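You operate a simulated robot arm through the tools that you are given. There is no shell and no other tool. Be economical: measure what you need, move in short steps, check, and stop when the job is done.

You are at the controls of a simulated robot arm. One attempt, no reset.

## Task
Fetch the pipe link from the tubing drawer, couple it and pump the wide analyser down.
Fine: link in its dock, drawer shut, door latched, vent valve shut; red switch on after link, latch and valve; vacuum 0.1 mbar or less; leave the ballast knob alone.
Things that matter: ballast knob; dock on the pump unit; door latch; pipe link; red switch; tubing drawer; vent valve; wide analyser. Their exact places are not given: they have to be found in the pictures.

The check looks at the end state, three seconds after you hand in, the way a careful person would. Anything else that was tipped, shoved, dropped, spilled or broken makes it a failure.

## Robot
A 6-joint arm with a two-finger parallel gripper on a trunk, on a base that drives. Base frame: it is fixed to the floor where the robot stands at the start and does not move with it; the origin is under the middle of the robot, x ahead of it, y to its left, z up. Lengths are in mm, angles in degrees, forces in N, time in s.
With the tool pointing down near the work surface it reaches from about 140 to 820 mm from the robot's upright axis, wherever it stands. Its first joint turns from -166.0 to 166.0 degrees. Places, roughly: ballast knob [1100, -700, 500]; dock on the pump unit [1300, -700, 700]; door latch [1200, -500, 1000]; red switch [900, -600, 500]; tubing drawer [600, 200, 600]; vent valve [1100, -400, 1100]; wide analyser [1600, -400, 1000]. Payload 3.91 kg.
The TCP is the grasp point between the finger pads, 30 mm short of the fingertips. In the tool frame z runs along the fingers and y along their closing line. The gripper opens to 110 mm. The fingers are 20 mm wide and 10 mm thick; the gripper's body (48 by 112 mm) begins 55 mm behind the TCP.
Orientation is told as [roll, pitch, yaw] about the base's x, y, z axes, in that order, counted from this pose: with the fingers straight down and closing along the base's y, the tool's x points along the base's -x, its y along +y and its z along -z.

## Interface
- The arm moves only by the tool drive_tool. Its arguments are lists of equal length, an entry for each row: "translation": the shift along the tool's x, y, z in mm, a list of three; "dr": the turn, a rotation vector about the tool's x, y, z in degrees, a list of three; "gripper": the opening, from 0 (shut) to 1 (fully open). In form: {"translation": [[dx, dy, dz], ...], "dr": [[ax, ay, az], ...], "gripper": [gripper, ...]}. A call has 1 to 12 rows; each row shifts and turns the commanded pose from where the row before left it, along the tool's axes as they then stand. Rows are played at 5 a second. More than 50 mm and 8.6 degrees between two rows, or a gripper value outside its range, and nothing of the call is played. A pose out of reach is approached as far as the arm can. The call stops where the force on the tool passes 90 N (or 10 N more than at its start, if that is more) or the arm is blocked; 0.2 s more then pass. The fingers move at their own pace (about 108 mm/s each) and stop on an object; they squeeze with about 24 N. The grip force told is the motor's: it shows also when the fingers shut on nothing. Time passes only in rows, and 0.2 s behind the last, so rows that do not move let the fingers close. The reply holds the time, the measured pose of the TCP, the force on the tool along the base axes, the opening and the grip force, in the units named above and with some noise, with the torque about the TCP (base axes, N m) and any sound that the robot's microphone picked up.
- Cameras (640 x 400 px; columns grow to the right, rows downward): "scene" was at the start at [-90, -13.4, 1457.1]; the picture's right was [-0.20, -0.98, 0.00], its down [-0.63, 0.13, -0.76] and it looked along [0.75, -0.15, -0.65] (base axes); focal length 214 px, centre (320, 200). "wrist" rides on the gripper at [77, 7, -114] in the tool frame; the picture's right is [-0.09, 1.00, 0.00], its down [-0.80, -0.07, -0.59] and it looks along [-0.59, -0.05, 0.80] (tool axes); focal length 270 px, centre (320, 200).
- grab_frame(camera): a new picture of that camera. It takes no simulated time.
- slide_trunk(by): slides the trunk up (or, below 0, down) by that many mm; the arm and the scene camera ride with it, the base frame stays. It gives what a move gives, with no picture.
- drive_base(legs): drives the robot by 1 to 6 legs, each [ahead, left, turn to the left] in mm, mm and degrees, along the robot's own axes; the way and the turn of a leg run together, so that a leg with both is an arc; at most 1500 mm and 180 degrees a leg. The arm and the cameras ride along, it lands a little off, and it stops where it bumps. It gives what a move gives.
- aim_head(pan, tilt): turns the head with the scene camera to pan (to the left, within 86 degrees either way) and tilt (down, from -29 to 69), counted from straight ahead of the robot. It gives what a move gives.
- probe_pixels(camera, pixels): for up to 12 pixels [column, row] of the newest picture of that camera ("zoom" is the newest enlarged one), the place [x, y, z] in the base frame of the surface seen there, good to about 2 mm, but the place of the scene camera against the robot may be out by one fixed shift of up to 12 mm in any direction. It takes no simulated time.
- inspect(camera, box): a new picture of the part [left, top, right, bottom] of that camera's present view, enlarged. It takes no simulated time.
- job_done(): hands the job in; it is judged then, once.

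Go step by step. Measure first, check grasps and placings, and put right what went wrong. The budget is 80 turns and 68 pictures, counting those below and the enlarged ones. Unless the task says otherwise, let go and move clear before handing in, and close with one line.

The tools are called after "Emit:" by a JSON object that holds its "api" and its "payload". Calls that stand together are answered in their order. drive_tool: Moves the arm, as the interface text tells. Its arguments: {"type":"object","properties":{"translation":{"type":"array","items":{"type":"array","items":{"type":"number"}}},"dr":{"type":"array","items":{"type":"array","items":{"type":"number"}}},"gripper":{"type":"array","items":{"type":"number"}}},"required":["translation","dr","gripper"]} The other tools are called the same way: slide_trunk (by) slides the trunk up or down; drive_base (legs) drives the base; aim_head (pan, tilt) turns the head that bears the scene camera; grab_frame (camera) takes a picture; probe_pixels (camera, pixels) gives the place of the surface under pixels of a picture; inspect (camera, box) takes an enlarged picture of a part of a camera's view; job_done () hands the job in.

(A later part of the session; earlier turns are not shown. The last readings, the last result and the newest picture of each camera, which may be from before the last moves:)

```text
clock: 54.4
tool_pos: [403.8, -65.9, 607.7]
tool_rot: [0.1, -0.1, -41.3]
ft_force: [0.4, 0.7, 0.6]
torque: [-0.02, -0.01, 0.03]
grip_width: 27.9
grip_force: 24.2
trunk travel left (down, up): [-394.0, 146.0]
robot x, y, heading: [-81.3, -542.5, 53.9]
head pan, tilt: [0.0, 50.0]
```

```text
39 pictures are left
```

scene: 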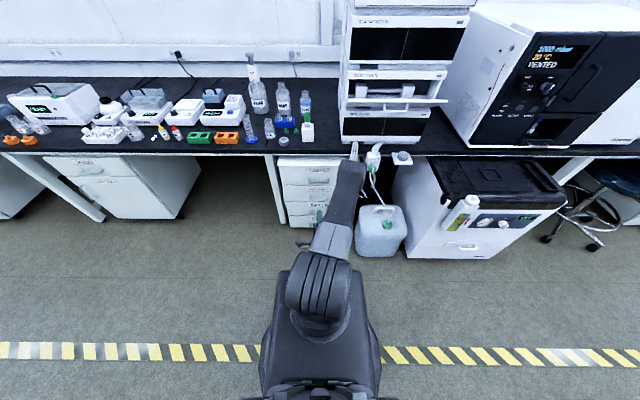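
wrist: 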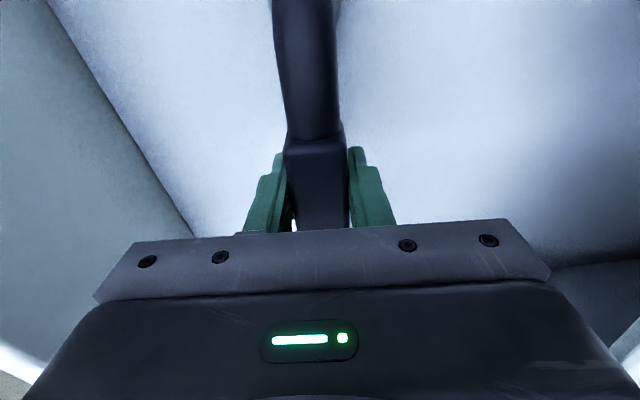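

Link gripped (27.9 mm, pads on the block). Lifting clear of the drawer and backing off a little.

Emit:
{"api": "drive_tool", "payload": {"translation": [[0, 0, -40], [0, 0, -40], [0, 0, -40], [0, 0, -40], [0, 0, -40], [0, 0, -40], [0, -40, 0], [0, -40, 0], [0, -40, 0]], "dr": [[0, 0, 0], [0, 0, 0], [0, 0, 0], [0, 0, 0], [0, 0, 0], [0, 0, 0], [0, 0, 0], [0, 0, 0], [0, 0, 0]], "gripper": [0, 0, 0, 0, 0, 0, 0, 0, 0]}}

Emit:
{"api": "drive_tool", "payload": {"translation": [[0, 0, 0], [0, 0, 0], [0, 0, 0], [0, 0, 0], [0, 0, 0], [0, 0, 0], [0, 0, 0], [0, 0, 0], [0, 0, 0], [0, 0, 0]], "dr": [[0, 0, 8.47], [0, 0, 8.47], [0, 0, 8.47], [0, 0, 8.47], [0, 0, 8.47], [0, 0, 8.47], [0, 0, 8.47], [0, 0, 8.47], [0, 0, 8.47], [0, 0, 8.47]], "gripper": [0, 0, 0, 0, 0, 0, 0, 0, 0, 0]}}

Emit:
{"api": "grab_frame", "payload": {"camera": "scene"}}

```text
clock: 56.4
tool_pos: [323.4, -155.6, 846.8]
tool_rot: [0.2, -0.2, -41.3]
ft_force: [0.4, 0.0, -0.4]
torque: [-0.04, 0.0, 0.01]
grip_width: 0.1
grip_force: 23.7
trunk travel left (down, up): [-394.0, 146.0]
robot x, y, heading: [-77.8, -545.9, 54.2]
head pan, tilt: [0.0, 50.0]
```

```text
clock: 58.5
tool_pos: [335.3, -165.9, 845.5]
tool_rot: [-0.9, 0.3, -125.3]
ft_force: [-0.1, 0.0, 1.1]
torque: [0.03, 0.0, 0.02]
grip_width: 0.2
grip_force: 23.9
out of reach, approached as far as the arm can: row 10
trunk travel left (down, up): [-394.0, 146.0]
robot x, y, heading: [-81.8, -542.2, 54.3]
head pan, tilt: [0.0, 50.0]
```

```text
38 pictures are left
```

scene: 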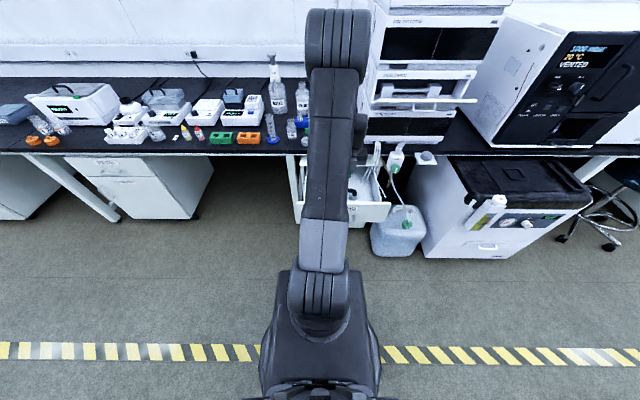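

The grip width fell to 0.1: the link slipped out during the lift. I check where it is in the drawer.

Emit:
{"api": "inspect", "payload": {"camera": "scene", "box": [280, 135, 430, 235]}}

Emit:
{"api": "grab_frame", "payload": {"camera": "wrist"}}

```text
4.00 times, centred on (355, 185) of scene
```

zoom: 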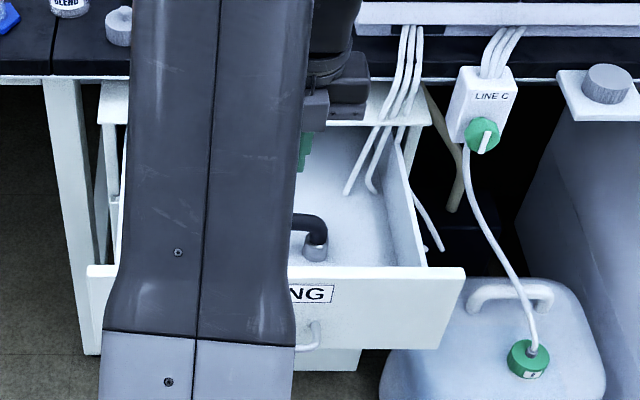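

```text
36 pictures are left
```

wrist: 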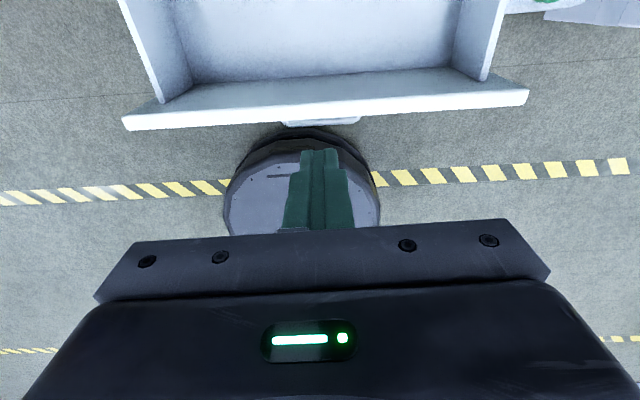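

The link still stands in the drawer at (305,235). I rotate back over it and take a fresh measurement.

Emit:
{"api": "drive_tool", "payload": {"translation": [[0, 0, 0], [0, 0, 0], [0, 0, 0], [0, 0, 0], [0, 0, 0], [0, 0, 0], [0, 0, 0], [0, 0, 0], [0, 0, 0], [0, 0, 0]], "dr": [[0, 0, -8.4], [0, 0, -8.4], [0, 0, -8.4], [0, 0, -8.4], [0, 0, -8.4], [0, 0, -8.4], [0, 0, -8.4], [0, 0, -8.4], [0, 0, -8.4], [0, 0, -8.4]], "gripper": [0.6, 0.6, 0.6, 0.6, 0.6, 0.6, 0.6, 0.6, 0.6, 0.6]}}

Emit:
{"api": "drive_tool", "payload": {"translation": [[0, 40, 0], [0, 40, 0], [0, 40, 44]], "dr": [[0, 0, 0], [0, 0, 0], [0, 0, 0]], "gripper": [0.6, 0.6, 0.6]}}

Emit:
{"api": "grab_frame", "payload": {"camera": "wrist"}}

```text
clock: 60.8
tool_pos: [335.2, -165.0, 848.4]
tool_rot: [0.3, -0.2, -41.7]
ft_force: [0.6, 0.0, 0.7]
torque: [0.0, -0.01, 0.01]
grip_width: 66.3
grip_force: 0.2
trunk travel left (down, up): [-394.0, 146.0]
robot x, y, heading: [-81.4, -542.8, 54.0]
head pan, tilt: [0.0, 50.0]
```

```text
refused: row 3 steps farther than a row can; nothing moved
```

```text
35 pictures are left
```

wrist: 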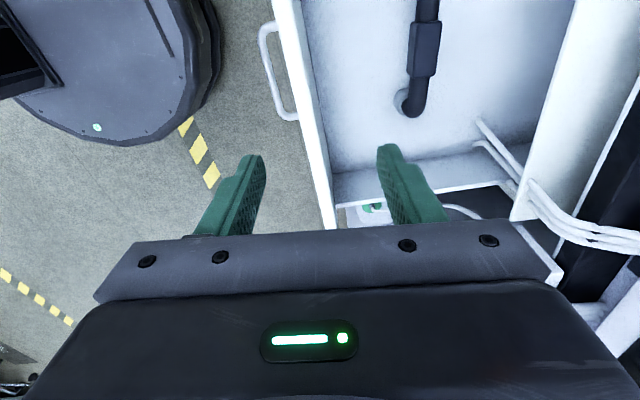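

Emit:
{"api": "probe_pixels", "payload": {"camera": "wrist", "pixels": [[410, 25], [436, 28], [410, 72], [434, 74], [423, 50], [425, 5], [418, 90], [408, 105]]}}

```text
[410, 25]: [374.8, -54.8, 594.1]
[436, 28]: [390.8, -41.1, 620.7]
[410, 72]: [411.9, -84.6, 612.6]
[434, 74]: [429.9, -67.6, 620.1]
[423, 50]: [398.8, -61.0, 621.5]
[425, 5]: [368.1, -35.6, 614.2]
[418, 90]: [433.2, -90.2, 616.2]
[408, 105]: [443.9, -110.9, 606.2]
```

The link hasn't moved: block centre about (400,-63). I descend again, grip with a longer settling time and lift slowly.

Emit:
{"api": "drive_tool", "payload": {"translation": [[6.4, 39.6, 0], [6.4, 39.6, 0], [6.3, 39.7, 0], [0, 0, 49], [0, 0, 49], [0, 0, 49], [0, 0, 49], [0, 0, 49], [0, 0, 0], [0, 0, 0], [0, 0, 0], [0, 0, 0]], "dr": [[0, 0, -0.5], [0, 0, 0], [0, 0, 0], [0, 0, 0], [0, 0, 0], [0, 0, 0], [0, 0, 0], [0, 0, 0], [0, 0, 0], [0, 0, 0], [0, 0, 0], [0, 0, 0]], "gripper": [0.6, 0.6, 0.6, 0.6, 0.6, 0.6, 0.6, 0.6, 0, 0, 0, 0]}}

Emit:
{"api": "drive_tool", "payload": {"translation": [[0, 0, 0], [0, 0, -2], [0, 0, -3], [0, 0, -4], [0, 0, -4], [0, 0, -4]], "dr": [[0, 0, 0], [0, 0, 0], [0, 0, 0], [0, 0, 0], [0, 0, 0], [0, 0, 0]], "gripper": [0, 0, 0, 0, 0, 0]}}

```text
clock: 63.4
tool_pos: [401.6, -60.6, 602.0]
tool_rot: [0.2, -0.1, -41.5]
ft_force: [0.8, -1.0, -0.2]
torque: [0.03, -0.04, 0.0]
grip_width: 27.8
grip_force: 23.7
trunk travel left (down, up): [-394.0, 146.0]
robot x, y, heading: [-78.6, -543.1, 54.2]
head pan, tilt: [0.0, 50.0]
```

```text
clock: 64.8
tool_pos: [400.8, -64.4, 620.5]
tool_rot: [0.1, -0.2, -41.5]
ft_force: [0.2, 0.1, -3.3]
torque: [-0.01, 0.02, -0.03]
grip_width: 27.6
grip_force: 23.3
trunk travel left (down, up): [-394.0, 146.0]
robot x, y, heading: [-81.6, -543.0, 54.1]
head pan, tilt: [0.0, 50.0]
```

Now carrying about 3 N with the grip still 27.6 mm. I keep lifting gently and check.

Emit:
{"api": "drive_tool", "payload": {"translation": [[0, 0, -6], [0, 0, -8], [0, 0, -10], [0, 0, -12], [0, 0, -14], [0, 0, -14], [0, 0, -14], [0, 0, -14], [0, 0, -14], [0, 0, -14], [0, 0, -12], [0, 0, -8]], "dr": [[0, 0, 0], [0, 0, 0], [0, 0, 0], [0, 0, 0], [0, 0, 0], [0, 0, 0], [0, 0, 0], [0, 0, 0], [0, 0, 0], [0, 0, 0], [0, 0, 0], [0, 0, 0]], "gripper": [0, 0, 0, 0, 0, 0, 0, 0, 0, 0, 0, 0]}}

Emit:
{"api": "grab_frame", "payload": {"camera": "wrist"}}

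```text
clock: 67.3
tool_pos: [400.7, -64.2, 759.5]
tool_rot: [0.1, -0.1, -41.4]
ft_force: [0.0, -0.2, -2.7]
torque: [-0.03, -0.01, 0.02]
grip_width: 27.8
grip_force: 24.1
trunk travel left (down, up): [-394.0, 146.0]
robot x, y, heading: [-81.0, -542.5, 54.1]
head pan, tilt: [0.0, 50.0]
```

```text
34 pictures are left
```

wrist: 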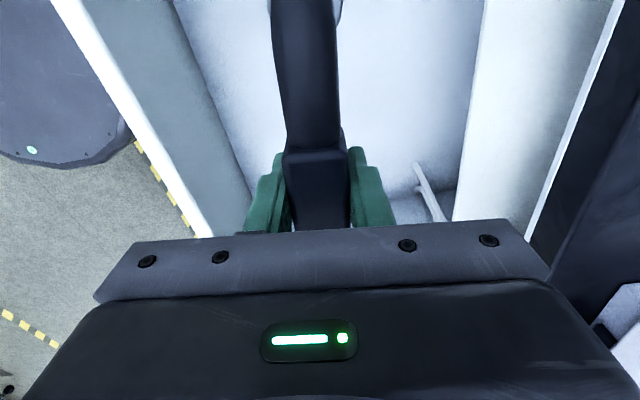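

The link is held. I lift to z 850 and retract gently.

Emit:
{"api": "drive_tool", "payload": {"translation": [[0, 0, -8], [0, 0, -14], [0, 0, -16], [0, 0, -16], [0, 0, -16], [0, 0, -14], [0, -8, -6], [0, -16, 0], [0, -18, 0], [0, -18, 0], [0, -18, 0], [0, -12, 0]], "dr": [[0, 0, 0], [0, 0, 0], [0, 0, 0], [0, 0, 0], [0, 0, 0], [0, 0, 0], [0, 0, 0], [0, 0, 0], [0, 0, 0], [0, 0, 0], [0, 0, 0], [0, 0, 0]], "gripper": [0, 0, 0, 0, 0, 0, 0, 0, 0, 0, 0, 0]}}

Emit:
{"api": "drive_tool", "payload": {"translation": [[0, -8, 0], [0, -16, 0], [0, -18, 0], [0, -18, 0], [0, -18, 0], [0, -18, 0], [0, -12, 0], [0, -6, 0]], "dr": [[0, 0, 0], [0, 0, 0], [0, 0, 0], [0, 0, 0], [0, 0, 0], [0, 0, 0], [0, 0, 0], [0, 0, 0]], "gripper": [0, 0, 0, 0, 0, 0, 0, 0]}}

Emit:
{"api": "drive_tool", "payload": {"translation": [[0, 0, 0], [0, 0, 0], [0, 0, 0], [0, 0, 0], [0, 0, 0], [0, 0, 0], [0, 0, 0], [0, 0, 0], [0, 0, 0], [0, 0, 0], [0, 0, 0], [0, 0, 0]], "dr": [[0, 0, 3], [0, 0, 5], [0, 0, 5], [0, 0, 5], [0, 0, 5], [0, 0, 5], [0, 0, 5], [0, 0, 5], [0, 0, 5], [0, 0, 5], [0, 0, 5], [0, 0, 4]], "gripper": [0, 0, 0, 0, 0, 0, 0, 0, 0, 0, 0, 0]}}

Emit:
{"api": "drive_tool", "payload": {"translation": [[0, 0, 0], [0, 0, 0], [0, 0, 0], [0, 0, 0], [0, 0, 0], [0, 0, 0]], "dr": [[0, 0, 4], [0, 0, 5], [0, 0, 5], [0, 0, 5], [0, 0, 5], [0, 0, 3]], "gripper": [0, 0, 0, 0, 0, 0]}}

```text
clock: 70.0
tool_pos: [338.6, -131.8, 848.7]
tool_rot: [0.3, -0.2, -41.6]
ft_force: [0.2, 0.0, -2.2]
torque: [-0.01, -0.01, 0.0]
grip_width: 27.9
grip_force: 23.4
trunk travel left (down, up): [-394.0, 146.0]
robot x, y, heading: [-80.9, -541.5, 53.9]
head pan, tilt: [0.0, 50.0]
```

```text
clock: 71.8
tool_pos: [265.6, -216.6, 850.4]
tool_rot: [0.2, -0.2, -41.5]
ft_force: [0.3, -0.5, -1.2]
torque: [0.0, 0.0, 0.01]
grip_width: 27.6
grip_force: 23.5
trunk travel left (down, up): [-394.0, 146.0]
robot x, y, heading: [-81.4, -540.1, 54.1]
head pan, tilt: [0.0, 50.0]
```

```text
clock: 74.3
tool_pos: [264.0, -215.9, 849.5]
tool_rot: [0.3, 0.0, -98.7]
ft_force: [-0.1, -0.1, -3.3]
torque: [-0.01, -0.02, -0.02]
grip_width: 27.7
grip_force: 24.4
trunk travel left (down, up): [-394.0, 146.0]
robot x, y, heading: [-81.4, -541.5, 54.4]
head pan, tilt: [0.0, 50.0]
```

```text
clock: 75.8
tool_pos: [275.2, -226.3, 847.2]
tool_rot: [-0.7, 0.2, -125.0]
ft_force: [0.5, 0.2, -2.6]
torque: [0.02, -0.01, 0.0]
grip_width: 27.8
grip_force: 23.5
out of reach, approached as far as the arm can: row 6
trunk travel left (down, up): [-394.0, 146.0]
robot x, y, heading: [-78.3, -541.2, 54.2]
head pan, tilt: [0.0, 50.0]
```

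Still held; the link's long axis now points along the facing direction. I drive right 985 mm to the pump unit.

Emit:
{"api": "drive_base", "payload": {"legs": [[0, -300, 0], [0, -685, 0]]}}

Emit:
{"api": "grab_frame", "payload": {"camera": "wrist"}}

Emit:
{"api": "grab_frame", "payload": {"camera": "scene"}}

```text
clock: 81.1
tool_pos: [1056.6, -809.5, 848.9]
tool_rot: [-0.6, 0.2, -126.6]
ft_force: [-0.7, -0.8, -2.4]
torque: [0.0, -0.01, -0.01]
grip_width: 27.9
grip_force: 23.9
trunk travel left (down, up): [-394.0, 146.0]
robot x, y, heading: [688.6, -1115.0, 52.5]
head pan, tilt: [0.0, 50.0]
```

```text
33 pictures are left
```

wrist: 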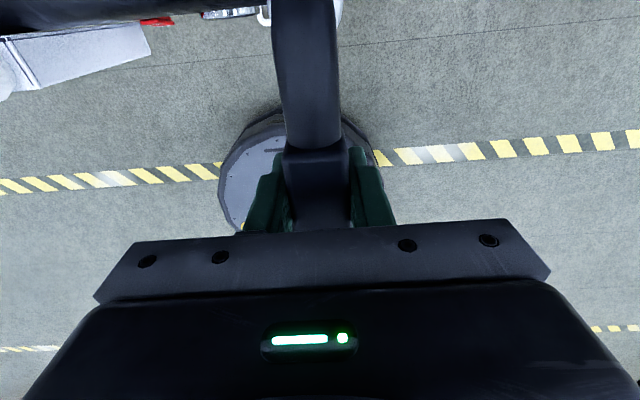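

```text
32 pictures are left
```

scene: 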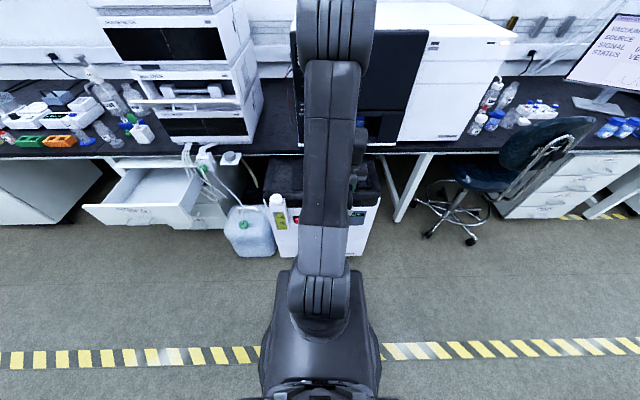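

Link still held. I move gently toward the dock, stopping short of full depth to look.

Emit:
{"api": "drive_tool", "payload": {"translation": [[6, 4, 0], [12, 8, 0], [16, 10, 0], [16, 10, 0], [16, 10, 0], [16, 10, 0], [16, 10, 0], [16, 10, 0], [16, 10, 0], [16, 10, 0], [16, 8, 0], [10, 5, 0]], "dr": [[0, 0, 0], [0, 0, 0], [0, 0, 0], [0, 0, 0], [0, 0, 0], [0, 0, 0], [0, 0, 0], [0, 0, 0], [0, 0, 0], [0, 0, 0], [0, 0, 0], [0, 0, 0]], "gripper": [0, 0, 0, 0, 0, 0, 0, 0, 0, 0, 0, 0]}}

Emit:
{"api": "grab_frame", "payload": {"camera": "wrist"}}

Emit:
{"api": "aim_head", "payload": {"pan": -30, "tilt": 45}}

Emit:
{"api": "grab_frame", "payload": {"camera": "scene"}}

```text
clock: 83.7
tool_pos: [1242.8, -734.1, 847.6]
tool_rot: [-0.7, 0.2, -126.6]
ft_force: [-0.7, 0.1, -2.9]
torque: [0.03, 0.0, -0.01]
grip_width: 27.8
grip_force: 23.8
trunk travel left (down, up): [-394.0, 146.0]
robot x, y, heading: [691.3, -1114.6, 52.8]
head pan, tilt: [0.0, 50.0]
```

```text
31 pictures are left
```

wrist: 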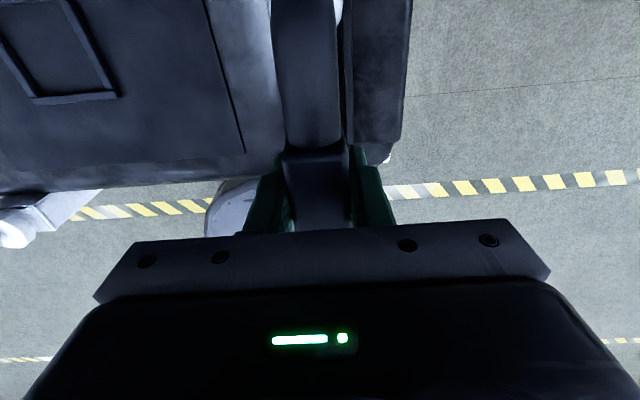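

```text
clock: 84.6
tool_pos: [1243.3, -733.3, 848.7]
tool_rot: [-0.6, 0.3, -126.6]
ft_force: [-0.3, 0.6, -1.5]
torque: [0.01, -0.07, -0.01]
grip_width: 27.8
grip_force: 23.9
trunk travel left (down, up): [-394.0, 146.0]
robot x, y, heading: [691.5, -1111.1, 52.5]
head pan, tilt: [-30.0, 45.0]
```

```text
30 pictures are left
```

scene: 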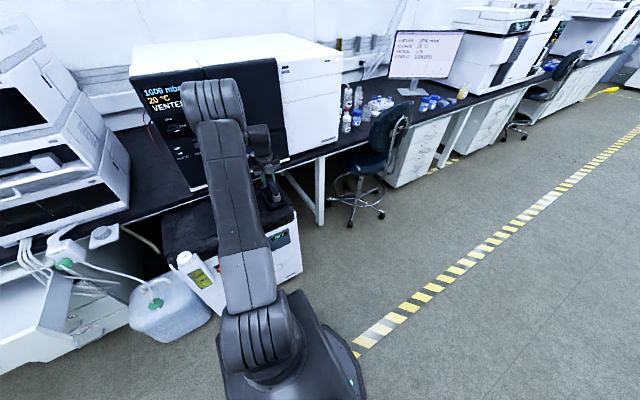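

Scene shows the gripper, link and dock around (270,190). I enlarge to compare link and dock.

Emit:
{"api": "inspect", "payload": {"camera": "scene", "box": [235, 155, 315, 215]}}

Emit:
{"api": "inspect", "payload": {"camera": "wrist", "box": [200, 0, 440, 150]}}

```text
6.67 times, centred on (275, 185) of scene
```

zoom: 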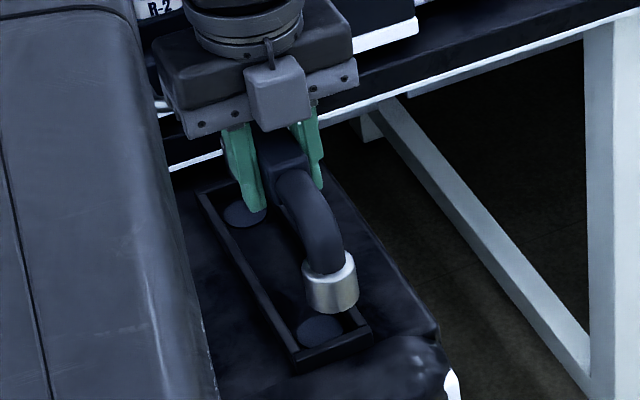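

```text
2.67 times, centred on (320, 75) of wrist
```

zoom: 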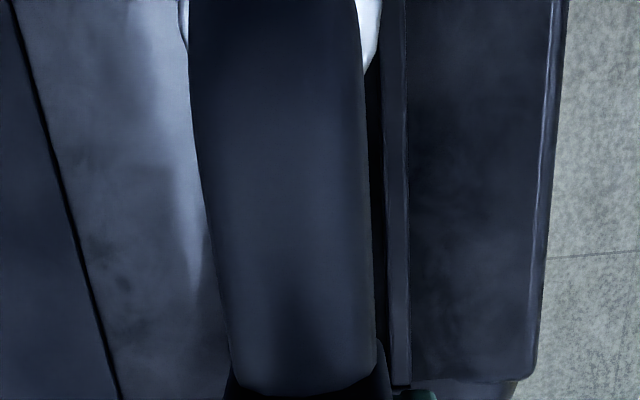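

In the wrist zoom the right dock wall is at (397,200). I probe it and the scene picture's dock outline.

Emit:
{"api": "probe_pixels", "payload": {"camera": "zoom", "pixels": [[398, 50], [398, 150], [398, 250], [398, 350], [388, 200], [408, 200], [420, 200], [376, 200], [280, 200], [375, 30], [183, 20]]}}

Emit:
{"api": "inspect", "payload": {"camera": "scene", "box": [255, 170, 285, 212]}}

Emit:
{"api": "probe_pixels", "payload": {"camera": "scene", "pixels": [[276, 197], [284, 198], [281, 193]]}}

```text
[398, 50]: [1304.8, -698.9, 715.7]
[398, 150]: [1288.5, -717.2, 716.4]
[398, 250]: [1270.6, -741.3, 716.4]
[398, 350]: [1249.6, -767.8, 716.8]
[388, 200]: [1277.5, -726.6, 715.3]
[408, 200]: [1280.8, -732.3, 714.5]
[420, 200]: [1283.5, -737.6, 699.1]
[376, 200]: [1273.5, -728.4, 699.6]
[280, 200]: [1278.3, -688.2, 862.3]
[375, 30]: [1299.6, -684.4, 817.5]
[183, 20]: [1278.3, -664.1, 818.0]
```

```text
9.52 times, centred on (270, 191) of scene
```

zoom: 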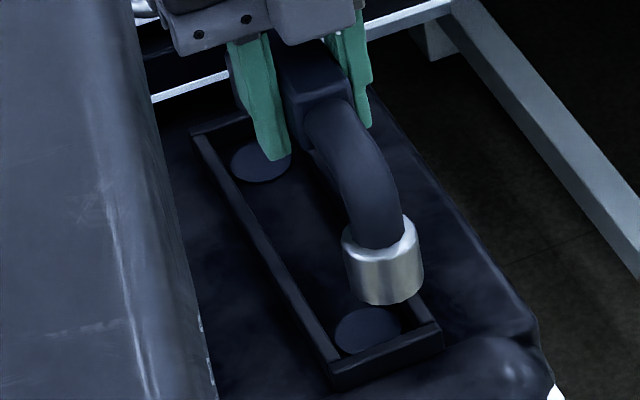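

```text
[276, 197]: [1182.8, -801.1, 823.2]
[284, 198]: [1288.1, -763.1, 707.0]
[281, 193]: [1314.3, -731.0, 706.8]
```

The dock's right wall lies at lateral 1462, so the dock centre is ~2.5 mm right of the link and ~64 mm ahead. I move in and lower to just above the rim.

Emit:
{"api": "drive_tool", "payload": {"translation": [[8, 1, 0], [16, 1.5, 0], [16, 0, 0], [14, 0, 0], [8, 0, 6], [0, 0, 12], [0, 0, 14], [0, 0, 12], [0, 0, 6]], "dr": [[0, 0, 0], [0, 0, 0], [0, 0, 0], [0, 0, 0], [0, 0, 0], [0, 0, 0], [0, 0, 0], [0, 0, 0], [0, 0, 0]], "gripper": [0, 0, 0, 0, 0, 0, 0, 0, 0]}}

Emit:
{"api": "inspect", "payload": {"camera": "scene", "box": [250, 160, 310, 205]}}

Emit:
{"api": "inspect", "payload": {"camera": "wrist", "box": [200, 0, 440, 180]}}

```text
clock: 86.6
tool_pos: [1280.7, -684.7, 797.1]
tool_rot: [-0.7, 0.2, -126.6]
ft_force: [-0.7, 0.4, -3.4]
torque: [-0.01, -0.01, 0.01]
grip_width: 27.8
grip_force: 24.3
trunk travel left (down, up): [-394.0, 146.0]
robot x, y, heading: [693.6, -1115.8, 52.6]
head pan, tilt: [-30.0, 45.0]
```

```text
8.89 times, centred on (280, 182) of scene
```

zoom: 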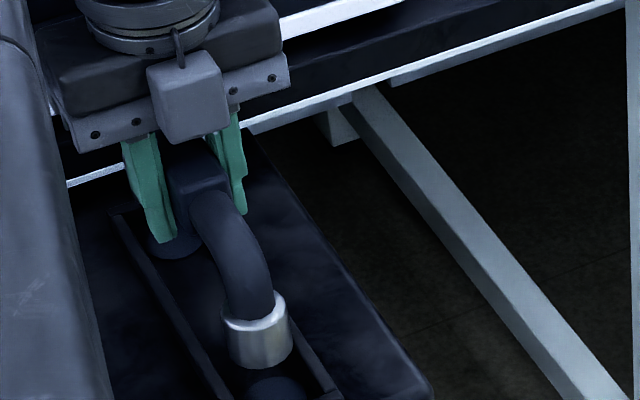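

```text
2.22 times, centred on (320, 90) of wrist
```

zoom: 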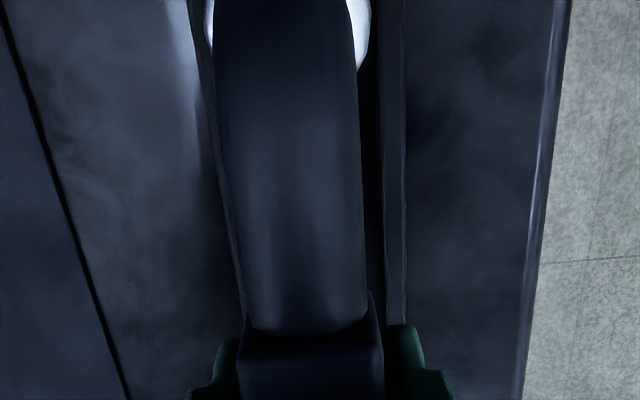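

Both dock walls show now in the wrist zoom: left around (205,90)-(238,270), right at (395,150). Probing walls and foot edges.

Emit:
{"api": "probe_pixels", "payload": {"camera": "zoom", "pixels": [[200, 60], [206, 100], [216, 150], [225, 200], [234, 260], [396, 60], [396, 150], [396, 250], [209, 20], [364, 20], [372, 150], [285, 100]]}}

Emit:
{"api": "inspect", "payload": {"camera": "scene", "box": [245, 180, 305, 220]}}

```text
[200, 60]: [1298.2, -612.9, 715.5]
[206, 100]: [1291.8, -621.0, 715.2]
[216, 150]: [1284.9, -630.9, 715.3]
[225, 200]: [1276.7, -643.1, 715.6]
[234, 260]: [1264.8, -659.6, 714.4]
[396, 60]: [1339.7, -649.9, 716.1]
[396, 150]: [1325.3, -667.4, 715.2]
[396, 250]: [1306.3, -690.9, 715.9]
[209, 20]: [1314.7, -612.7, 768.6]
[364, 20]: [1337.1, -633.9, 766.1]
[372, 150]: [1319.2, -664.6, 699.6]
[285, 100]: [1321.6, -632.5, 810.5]
```

```text
10.00 times, centred on (275, 200) of scene
```

zoom: 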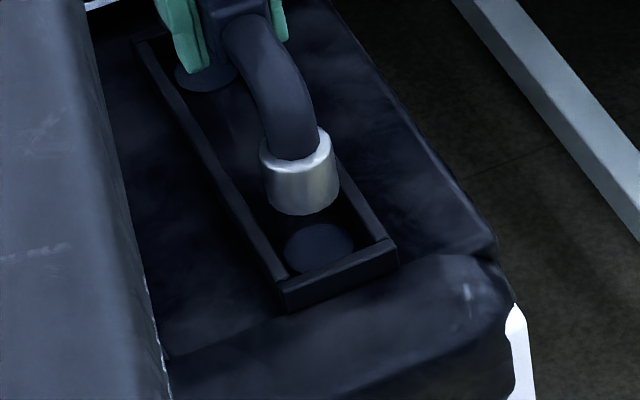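

Emit:
{"api": "probe_pixels", "payload": {"camera": "zoom", "pixels": [[319, 250], [288, 255], [352, 245], [320, 269], [305, 210], [270, 200], [338, 200], [340, 270], [275, 240], [360, 200], [207, 82], [320, 228]]}}

```text
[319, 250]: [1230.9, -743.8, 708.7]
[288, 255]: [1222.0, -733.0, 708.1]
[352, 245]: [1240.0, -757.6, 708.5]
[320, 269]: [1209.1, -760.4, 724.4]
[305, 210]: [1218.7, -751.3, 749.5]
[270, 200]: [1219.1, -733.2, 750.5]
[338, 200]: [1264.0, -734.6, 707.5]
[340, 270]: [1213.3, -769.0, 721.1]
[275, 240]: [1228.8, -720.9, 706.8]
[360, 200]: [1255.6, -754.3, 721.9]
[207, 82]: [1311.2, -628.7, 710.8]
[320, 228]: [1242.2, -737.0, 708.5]
```

In scene coordinates the near foot axis (1231,-742) sits over the near port (1231,-744): aligned within 2 mm. I lower straight down slowly.

Emit:
{"api": "drive_tool", "payload": {"translation": [[-1, 0.5, 5], [0, 0, 6], [0, 0, 6], [0, 0, 6], [0, 0, 5], [0, 0, 4], [0, 0, 3]], "dr": [[0, 0, 0], [0, 0, 0], [0, 0, 0], [0, 0, 0], [0, 0, 0], [0, 0, 0], [0, 0, 0]], "gripper": [0, 0, 0, 0, 0, 0, 0]}}

Emit:
{"api": "inspect", "payload": {"camera": "scene", "box": [245, 175, 305, 220]}}

```text
clock: 88.2
tool_pos: [1281.6, -685.8, 762.8]
tool_rot: [-0.7, 0.1, -126.7]
ft_force: [0.0, -0.1, -2.1]
torque: [-0.01, -0.03, -0.04]
grip_width: 27.9
grip_force: 24.1
trunk travel left (down, up): [-394.0, 146.0]
robot x, y, heading: [687.3, -1112.0, 52.5]
head pan, tilt: [-30.0, 45.0]
```

```text
8.89 times, centred on (275, 198) of scene
```

zoom: 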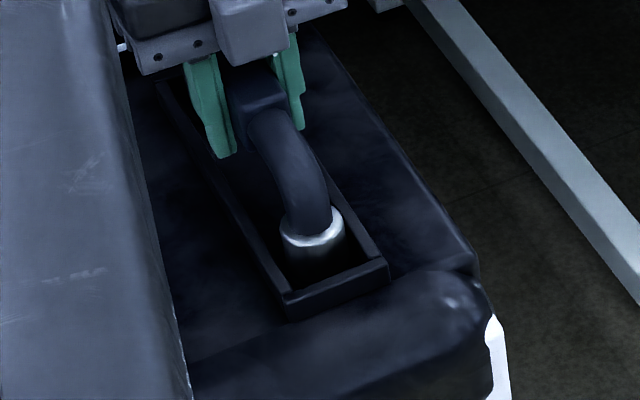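

The near foot is inside the tray between the walls. I lower the last millimetres until contact.

Emit:
{"api": "drive_tool", "payload": {"translation": [[0, 0, 2], [0, 0, 2], [0, 0, 1.5], [0, 0, 1]], "dr": [[0, 0, 0], [0, 0, 0], [0, 0, 0], [0, 0, 0]], "gripper": [0, 0, 0, 0]}}

```text
clock: 89.2
tool_pos: [1281.9, -686.5, 758.3]
tool_rot: [-0.6, 0.4, -126.6]
ft_force: [-1.5, -2.2, 10.0]
torque: [-0.63, 0.23, 0.0]
grip_width: 27.8
grip_force: 23.8
trunk travel left (down, up): [-394.0, 146.0]
robot x, y, heading: [691.2, -1115.1, 52.3]
head pan, tilt: [-30.0, 45.0]
```

Contact (10 N) at the expected height. I release and lift away, then look.

Emit:
{"api": "drive_tool", "payload": {"translation": [[0, 0, 0], [0, 0, 0], [0, 0, 0], [0, 0, -15], [0, 0, -25], [0, 0, -40], [0, 0, -40], [0, 0, -40], [-30, -20, 0], [-40, -25, 0], [-40, -25, 0]], "dr": [[0, 0, 0], [0, 0, 0], [0, 0, 0], [0, 0, 0], [0, 0, 0], [0, 0, 0], [0, 0, 0], [0, 0, 0], [0, 0, 0], [0, 0, 0], [0, 0, 0]], "gripper": [0.4, 0.5, 0.5, 0.5, 0.5, 0.5, 0.5, 0.5, 0.5, 0.5, 0.5]}}

Emit:
{"api": "inspect", "payload": {"camera": "scene", "box": [200, 120, 320, 230]}}

Emit:
{"api": "grab_frame", "payload": {"camera": "wrist"}}

```text
clock: 91.6
tool_pos: [1161.9, -738.1, 919.3]
tool_rot: [-0.7, 0.3, -126.6]
ft_force: [1.2, -0.6, 0.5]
torque: [0.02, -0.01, 0.02]
grip_width: 55.1
grip_force: 0.0
trunk travel left (down, up): [-394.0, 146.0]
robot x, y, heading: [689.3, -1116.7, 52.6]
head pan, tilt: [-30.0, 45.0]
```

```text
3.64 times, centred on (260, 175) of scene
```

zoom: 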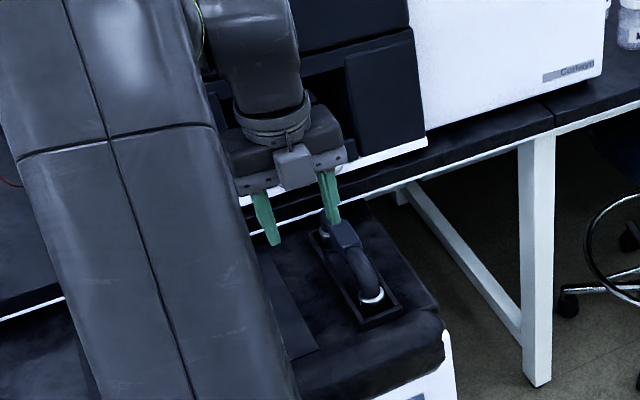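

```text
21 pictures are left
```

wrist: 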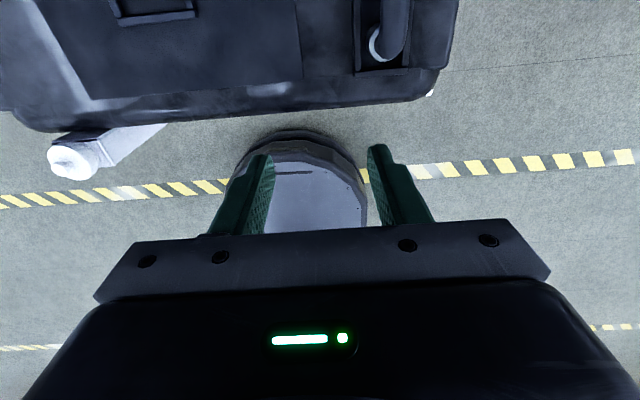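

The link is seated in the dock. Now for the valve and latch: I shift the base left/forward, restore the sideways wrist posture, and pitch the tool horizontal.

Emit:
{"api": "drive_base", "payload": {"legs": [[90, 200, 1.4]]}}

Emit:
{"api": "drive_tool", "payload": {"translation": [[0, 0, 0], [0, 0, 0], [0, 0, 0], [0, 0, 0], [0, 0, 0], [0, 0, 0], [0, 0, 0], [0, 0, 0], [0, 0, 0], [0, 0, 0], [0, 0, 0]], "dr": [[0, 0, -8.1], [0, 0, -8.1], [0, 0, -8.1], [0, 0, -8.1], [0, 0, -8.1], [0, 0, -8.1], [0, 0, -8.1], [0, 0, -8.1], [0, 0, -8.1], [0, 0, -8.1], [0, 0, -8.1]], "gripper": [0.5, 0.5, 0.5, 0.5, 0.5, 0.5, 0.5, 0.5, 0.5, 0.5, 0.5]}}

Emit:
{"api": "drive_tool", "payload": {"translation": [[0, -15, 0], [0, -15, 0], [0, -15, 0], [0, 0, 0], [0, 0, 0], [0, 0, 0], [0, 0, 0], [0, 0, 0], [0, 0, 0], [0, 0, 0], [0, 0, 0]], "dr": [[-8.2, 0, 0], [-8.2, 0, 0], [-8.2, 0, 0], [-8.2, 0, 0], [-8.2, 0, 0], [-8.2, 0, 0], [-8.2, 0, 0], [-8.2, 0, 0], [-8.2, 0, 0], [-8.2, 0, 0], [-8.2, 0, 0]], "gripper": [0.5, 0.5, 0.5, 0.5, 0.5, 0.5, 0.5, 0.5, 0.5, 0.5, 0.5]}}

```text
clock: 93.3
tool_pos: [1044.5, -530.6, 920.6]
tool_rot: [-0.6, 0.2, -124.9]
ft_force: [0.3, -1.0, -0.2]
torque: [0.02, 0.01, -0.01]
grip_width: 54.7
grip_force: 0.1
trunk travel left (down, up): [-394.0, 146.0]
robot x, y, heading: [585.6, -921.9, 54.3]
head pan, tilt: [-30.0, 45.0]
```

```text
clock: 95.7
tool_pos: [1043.2, -529.7, 917.7]
tool_rot: [0.2, 0.7, -35.5]
ft_force: [-0.3, -0.2, 0.1]
torque: [-0.01, 0.0, 0.03]
grip_width: 54.9
grip_force: 0.0
trunk travel left (down, up): [-394.0, 146.0]
robot x, y, heading: [587.8, -921.3, 54.2]
head pan, tilt: [-30.0, 45.0]
```

```text
clock: 98.1
tool_pos: [1018.2, -564.5, 913.1]
tool_rot: [90.5, 0.6, -35.8]
ft_force: [0.0, 0.0, 0.1]
torque: [-0.01, -0.03, -0.02]
grip_width: 55.2
grip_force: 0.1
trunk travel left (down, up): [-394.0, 146.0]
robot x, y, heading: [584.7, -919.1, 54.0]
head pan, tilt: [-30.0, 45.0]
```

Tool is horizontal. I rise to the valve height and take a wrist picture.

Emit:
{"api": "drive_tool", "payload": {"translation": [[-5, 40, 0], [-5, 40, 0], [-6, 40, 0], [-6, 39, 0]], "dr": [[0, 0, 0], [0, 0, 0], [0, 0, 0], [0, 0, 0]], "gripper": [0.5, 0.5, 0.5, 0.5]}}

Emit:
{"api": "grab_frame", "payload": {"camera": "wrist"}}

```text
clock: 99.1
tool_pos: [1035.5, -579.6, 1072.9]
tool_rot: [90.5, 0.6, -35.8]
ft_force: [0.6, 0.2, 1.7]
torque: [0.01, -0.02, -0.02]
grip_width: 55.1
grip_force: 0.0
trunk travel left (down, up): [-394.0, 146.0]
robot x, y, heading: [583.4, -922.0, 54.3]
head pan, tilt: [-30.0, 45.0]
```

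```text
20 pictures are left
```

wrist: 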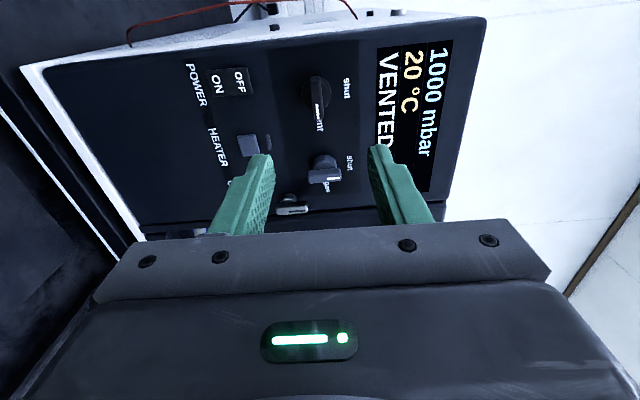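

Vent knob bar is at (317,75)-(320,130), the latch at (292,207). Probing both.

Emit:
{"api": "probe_pixels", "payload": {"camera": "wrist", "pixels": [[320, 85], [321, 100], [321, 118], [319, 128], [308, 95], [328, 95], [313, 105], [300, 130], [340, 120], [292, 210], [280, 210], [305, 209]]}}

Emit:
{"api": "inspect", "payload": {"camera": "wrist", "box": [250, 60, 370, 225]}}

```text
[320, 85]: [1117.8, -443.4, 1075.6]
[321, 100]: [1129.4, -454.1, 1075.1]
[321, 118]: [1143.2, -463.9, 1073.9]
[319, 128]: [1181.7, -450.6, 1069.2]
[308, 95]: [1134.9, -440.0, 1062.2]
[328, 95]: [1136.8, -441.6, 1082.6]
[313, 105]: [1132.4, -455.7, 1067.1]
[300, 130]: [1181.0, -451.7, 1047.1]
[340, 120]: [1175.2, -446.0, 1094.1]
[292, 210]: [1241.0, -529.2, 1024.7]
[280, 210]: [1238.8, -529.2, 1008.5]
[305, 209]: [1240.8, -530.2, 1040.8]
```

```text
2.42 times, centred on (310, 142) of wrist
```

zoom: 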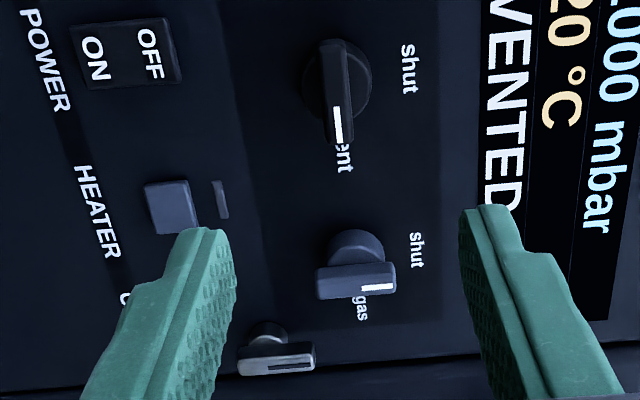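

The valve's axis is at lateral 1178, z 1072, aligned with the fingers already. I advance so the tips straddle the bar, then close.

Emit:
{"api": "drive_tool", "payload": {"translation": [[0, 0, 35], [0, -0.5, 35], [0, 0, 35], [0, 0, 20], [0, 0, 12], [0, 0, 0], [0, 0, 0], [0, 0, 0]], "dr": [[0, 0, 0], [0, 0, 0], [0, 0, 0], [0, 0, 0], [0, 0, 0], [0, 0, 0], [0, 0, 0], [0, 0, 0]], "gripper": [0.35, 0.35, 0.35, 0.35, 0.35, 0, 0, 0]}}

Emit:
{"api": "grab_frame", "payload": {"camera": "wrist"}}

```text
clock: 100.9
tool_pos: [1118.1, -467.4, 1070.7]
tool_rot: [90.0, 0.8, -35.8]
ft_force: [-7.5, -5.5, -26.4]
torque: [-0.97, -0.17, -0.15]
grip_width: 11.7
grip_force: 44.6
trunk travel left (down, up): [-394.0, 146.0]
robot x, y, heading: [587.4, -918.7, 54.1]
head pan, tilt: [-30.0, 45.0]
```

```text
18 pictures are left
```

wrist: 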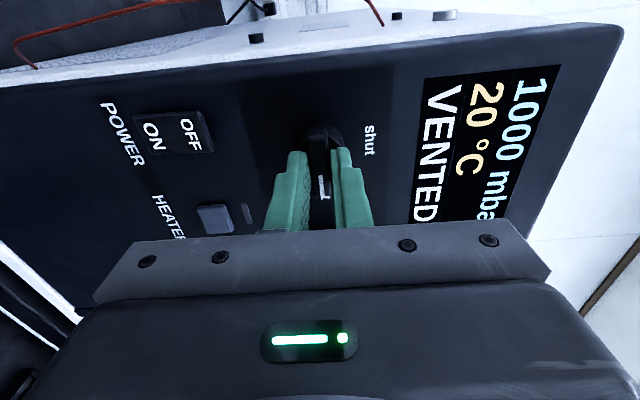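

Gripped the bar (11.7 mm). I relax the vertical load by 2 mm and turn counter-clockwise 90° toward "shut".

Emit:
{"api": "drive_tool", "payload": {"translation": [[0, -2, 0], [0, 0, 0], [0, 0, 0], [0, 0, 0], [0, 0, 0], [0, 0, 0]], "dr": [[0, 0, 0], [0, 0, -6], [0, 0, -6], [0, 0, -6], [0, 0, -6], [0, 0, -6]], "gripper": [0, 0, 0, 0, 0, 0]}}

Emit:
{"api": "drive_tool", "payload": {"translation": [[0, 0, 0], [0, 0, 0], [0, 0, 0], [0, 0, 0], [0, 0, 0], [0, 0, 0], [0, 0, 0], [0, 0, 0], [0, 0, 0]], "dr": [[0, 0, -7], [0, 0, -7], [0, 0, -7], [0, 0, -7], [0, 0, -7], [0, 0, -7], [0, 0, -7], [0, 0, -7], [0, 0, -4]], "gripper": [0, 0, 0, 0, 0, 0, 0, 0, 0]}}

Emit:
{"api": "grab_frame", "payload": {"camera": "wrist"}}

```text
clock: 102.3
tool_pos: [1118.1, -467.3, 1070.4]
tool_rot: [90.4, -29.5, -35.9]
ft_force: [-2.4, 7.7, -10.6]
torque: [-1.02, 0.73, 0.86]
grip_width: 11.7
grip_force: 44.6
trunk travel left (down, up): [-394.0, 146.0]
robot x, y, heading: [585.3, -923.7, 54.1]
head pan, tilt: [-30.0, 45.0]
```

```text
clock: 104.3
tool_pos: [1117.5, -467.1, 1070.9]
tool_rot: [132.2, -89.2, -77.9]
ft_force: [-3.6, 4.4, 2.1]
torque: [-0.95, 0.64, -0.32]
grip_width: 11.9
grip_force: 44.4
trunk travel left (down, up): [-394.0, 146.0]
robot x, y, heading: [586.9, -916.2, 54.3]
head pan, tilt: [-30.0, 45.0]
```

```text
17 pictures are left
```

wrist: 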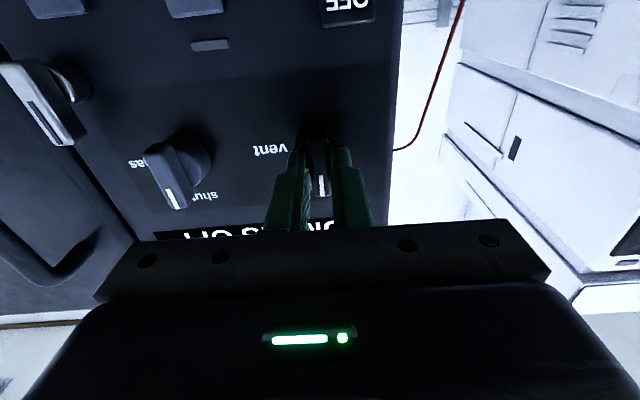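

The valve mark now points to "shut". I enlarge the latch at (40,105) from here before letting go.

Emit:
{"api": "inspect", "payload": {"camera": "wrist", "box": [0, 40, 150, 150]}}

Emit:
{"api": "probe_pixels", "payload": {"camera": "zoom", "pixels": [[90, 130], [150, 230], [210, 330], [30, 60], [310, 150], [330, 180]]}}

```text
3.64 times, centred on (75, 95) of wrist
```

zoom: 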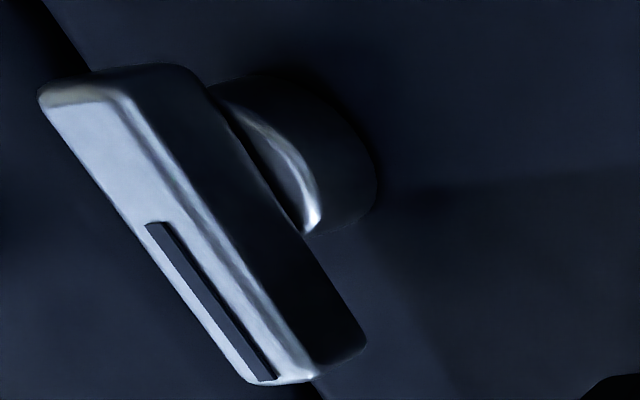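

```text
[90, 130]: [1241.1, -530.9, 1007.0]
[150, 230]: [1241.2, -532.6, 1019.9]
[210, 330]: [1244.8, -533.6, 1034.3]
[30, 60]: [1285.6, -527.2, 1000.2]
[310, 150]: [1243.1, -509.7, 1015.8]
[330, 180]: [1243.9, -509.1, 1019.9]
```

The latch lever's mark points up; latched should be toward the door (right). I release the valve, back off, and move over to the latch at lateral 1315.5, z 1023.

Emit:
{"api": "drive_tool", "payload": {"translation": [[0, 0, 0], [0, 0, 0], [0, 0, -20], [0, 0, -40], [12, -34, 0], [12, -34, 0], [12, -35, 0], [11, -34, 0]], "dr": [[0, 0, 0], [0, 0, 0], [0, 0, 0], [0, 0, 0], [0, 0, 0], [0, 0, 0], [0, 0, 0], [0, 0, 0]], "gripper": [0.35, 0.35, 0.35, 0.35, 0.35, 0.35, 0.35, 0.35]}}

Emit:
{"api": "grab_frame", "payload": {"camera": "wrist"}}

```text
clock: 106.1
tool_pos: [1194.0, -595.3, 1017.9]
tool_rot: [121.7, -89.2, -67.5]
ft_force: [-0.1, 0.5, -0.4]
torque: [0.03, -0.01, 0.01]
grip_width: 38.5
grip_force: 0.1
trunk travel left (down, up): [-394.0, 146.0]
robot x, y, heading: [582.3, -921.4, 54.1]
head pan, tilt: [-30.0, 45.0]
```

```text
15 pictures are left
```

wrist: 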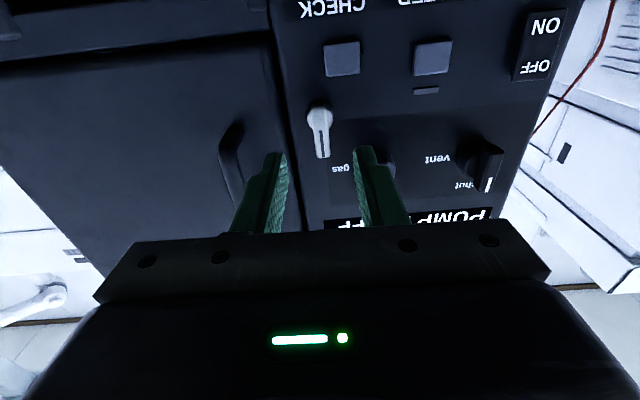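

The lever is centred between the fingers at (320,135), and the vent knob points to "shut". I verify with probes.

Emit:
{"api": "probe_pixels", "payload": {"camera": "wrist", "pixels": [[320, 120], [322, 140], [324, 155], [313, 130], [330, 130], [290, 140], [250, 130]]}}

```text
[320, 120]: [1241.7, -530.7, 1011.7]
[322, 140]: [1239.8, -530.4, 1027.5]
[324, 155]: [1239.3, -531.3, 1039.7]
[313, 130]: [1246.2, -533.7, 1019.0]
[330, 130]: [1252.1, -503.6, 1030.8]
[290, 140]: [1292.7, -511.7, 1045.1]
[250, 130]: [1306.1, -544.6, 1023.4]
```

Aligned; raise 6 mm, advance 58 mm, close, then turn clockwise.

Emit:
{"api": "drive_tool", "payload": {"translation": [[-6, 0, 25], [0, 0, 20], [0, 0, 13], [0, 0, 0], [0, 0, 0], [0, 0, 0]], "dr": [[0, 0, 0], [0, 0, 0], [0, 0, 0], [0, 0, 0], [0, 0, 0], [0, 0, 0]], "gripper": [0.35, 0.35, 0.35, 0, 0, 0]}}

Emit:
{"api": "drive_tool", "payload": {"translation": [[0, 0, 0], [0, 0, 0], [0, 0, 0], [0, 0, 0], [0, 0, 0], [0, 0, 0]], "dr": [[0, 0, 6], [0, 0, 7], [0, 0, 7], [0, 0, 7], [0, 0, 7], [0, 0, 7]], "gripper": [0, 0, 0, 0, 0, 0]}}

```text
clock: 107.5
tool_pos: [1227.2, -550.4, 1026.7]
tool_rot: [122.2, -89.2, -68.0]
ft_force: [5.6, 0.9, 2.7]
torque: [-0.57, 0.38, -0.26]
grip_width: 11.9
grip_force: 44.8
trunk travel left (down, up): [-394.0, 146.0]
robot x, y, heading: [586.2, -919.3, 54.5]
head pan, tilt: [-30.0, 45.0]
```

```text
clock: 108.9
tool_pos: [1231.3, -553.4, 1024.9]
tool_rot: [90.4, -48.0, -36.3]
ft_force: [27.6, -10.0, -11.7]
torque: [0.28, -0.53, -1.68]
grip_width: 11.4
grip_force: 45.0
trunk travel left (down, up): [-394.0, 146.0]
robot x, y, heading: [587.4, -924.4, 53.9]
head pan, tilt: [-30.0, 45.0]
```

It turns; lateral load of 28 N suggests the axis is a bit right. I shift ~3 mm and continue to 90°.

Emit:
{"api": "drive_tool", "payload": {"translation": [[-2, -2.3, 0], [0, 0, 0], [0, 0, 0], [0, 0, 0], [0, 0, 0], [0, 0, 0], [0, 0, 0], [0, 0, 0]], "dr": [[0, 0, 0], [0, 0, 7], [0, 0, 7], [0, 0, 7], [0, 0, 7], [0, 0, 7], [0, 0, 7], [0, 0, 7]], "gripper": [0, 0, 0, 0, 0, 0, 0, 0]}}

Emit:
{"api": "grab_frame", "payload": {"camera": "wrist"}}

```text
clock: 110.7
tool_pos: [1234.7, -554.3, 1017.5]
tool_rot: [89.5, 1.2, -36.3]
ft_force: [10.8, -26.5, -50.2]
torque: [-1.49, -0.26, -0.35]
grip_width: 12.1
grip_force: 44.9
trunk travel left (down, up): [-394.0, 146.0]
robot x, y, heading: [582.9, -921.1, 54.2]
head pan, tilt: [-30.0, 45.0]
```

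```text
14 pictures are left
```

wrist: 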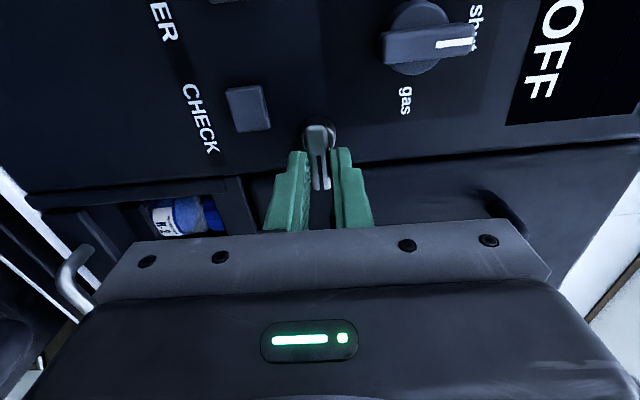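

The lever now lies horizontal with its mark toward the door. I release, back off and look at the display and latch.

Emit:
{"api": "drive_tool", "payload": {"translation": [[0, 0, 0], [0, 0, 0], [0, 0, -20], [0, 0, -40], [20, 0, -40], [25, 0, -40]], "dr": [[0, 0, 0], [0, 0, 0], [0, 0, 0], [0, 0, 0], [0, 0, 0], [0, 0, 0]], "gripper": [0.3, 0.35, 0.35, 0.35, 0.35, 0.35]}}

Emit:
{"api": "grab_frame", "payload": {"camera": "wrist"}}

```text
clock: 112.1
tool_pos: [1108.8, -641.4, 1029.4]
tool_rot: [90.5, 0.6, -35.8]
ft_force: [0.5, 0.2, -0.4]
torque: [0.02, 0.01, -0.01]
grip_width: 38.6
grip_force: 0.1
trunk travel left (down, up): [-394.0, 146.0]
robot x, y, heading: [586.5, -920.1, 54.2]
head pan, tilt: [-30.0, 45.0]
```

```text
13 pictures are left
```

wrist: 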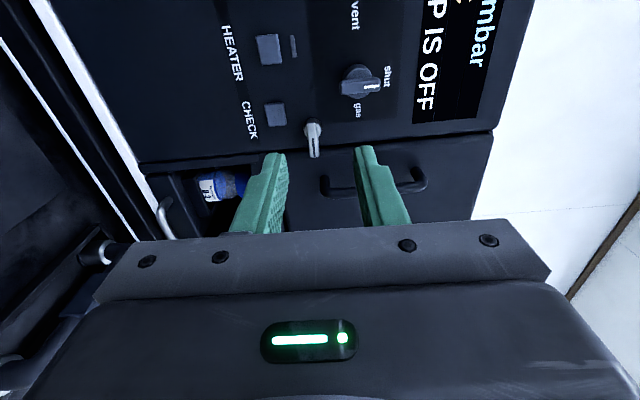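

The display now reads "PUMP IS OFF" and the latch points to the door. I retract and lower to the red switch on the pump front.

Emit:
{"api": "drive_tool", "payload": {"translation": [[0, 0, -44], [0, 0, -44], [0, 0, -44], [0, 0, -44], [0, 0, -20], [15, -40, 0], [15, -40, 0], [15, -40, 0], [15, -40, 0], [15, -40, 0], [15, -40, 0]], "dr": [[0, 0, 0], [0, 0, 0], [0, 0, 0], [0, 0, 0], [0, 0, 0], [0, 0, 0], [0, 0, 0], [0, 0, 0], [0, 0, 0], [0, 0, 0], [0, 0, 0]], "gripper": [0, 0, 0, 0, 0, 0, 0, 0, 0, 0, 0]}}

Emit:
{"api": "drive_tool", "payload": {"translation": [[15, -42, 0], [15, -42, 0], [15, -42, 0], [15, -42, 0], [15, -42, 0], [1, -42, 0]], "dr": [[0, 0, 0], [0, 0, 0], [0, 0, 0], [0, 0, 0], [0, 0, 0], [0, 0, 0]], "gripper": [0, 0, 0, 0, 0, 0]}}

Emit:
{"api": "grab_frame", "payload": {"camera": "wrist"}}

```text
clock: 114.5
tool_pos: [924.3, -744.6, 787.8]
tool_rot: [90.7, -0.2, -35.9]
ft_force: [0.2, 0.1, -0.4]
torque: [-0.01, 0.01, 0.0]
grip_width: 0.0
grip_force: 24.1
trunk travel left (down, up): [-394.0, 146.0]
robot x, y, heading: [587.8, -920.2, 54.4]
head pan, tilt: [-30.0, 45.0]
```

```text
clock: 115.9
tool_pos: [878.9, -696.6, 556.5]
tool_rot: [90.4, 0.6, -35.7]
ft_force: [0.4, 1.2, 0.2]
torque: [-0.03, 0.01, 0.04]
grip_width: 0.0
grip_force: 24.1
out of reach, approached as far as the arm can: row 6
trunk travel left (down, up): [-394.0, 146.0]
robot x, y, heading: [587.7, -921.7, 53.9]
head pan, tilt: [-30.0, 45.0]
```

```text
12 pictures are left
```

wrist: 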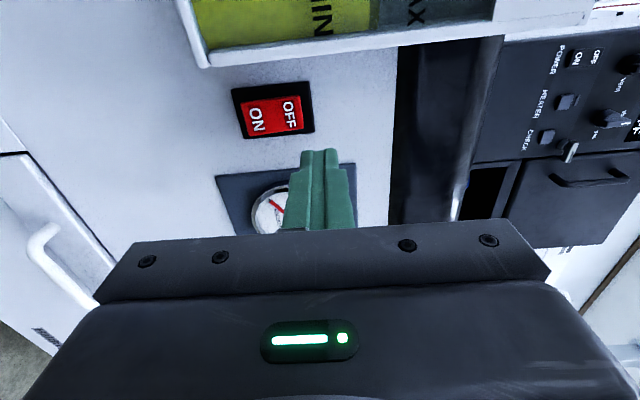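

The red switch is at (272,110), with ON at (255,120). I measure it.

Emit:
{"api": "probe_pixels", "payload": {"camera": "wrist", "pixels": [[256, 118], [290, 112], [245, 122], [275, 113], [235, 110], [240, 150], [300, 60], [330, 50], [270, 190]]}}

Emit:
{"api": "slide_trunk", "payload": {"by": -60}}

```text
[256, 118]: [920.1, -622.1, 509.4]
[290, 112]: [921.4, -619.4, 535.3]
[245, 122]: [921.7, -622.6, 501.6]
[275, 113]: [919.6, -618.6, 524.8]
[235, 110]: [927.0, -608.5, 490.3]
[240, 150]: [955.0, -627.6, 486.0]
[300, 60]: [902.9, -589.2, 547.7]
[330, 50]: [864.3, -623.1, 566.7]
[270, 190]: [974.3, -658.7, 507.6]
```

```text
clock: 116.9
tool_pos: [880.1, -696.2, 497.7]
tool_rot: [90.5, 0.7, -35.7]
ft_force: [-0.7, -0.2, 0.6]
torque: [0.0, 0.01, -0.02]
grip_width: 0.0
grip_force: 23.9
trunk travel left (down, up): [-334.0, 206.0]
robot x, y, heading: [583.4, -919.0, 54.0]
head pan, tilt: [-30.0, 45.0]
```

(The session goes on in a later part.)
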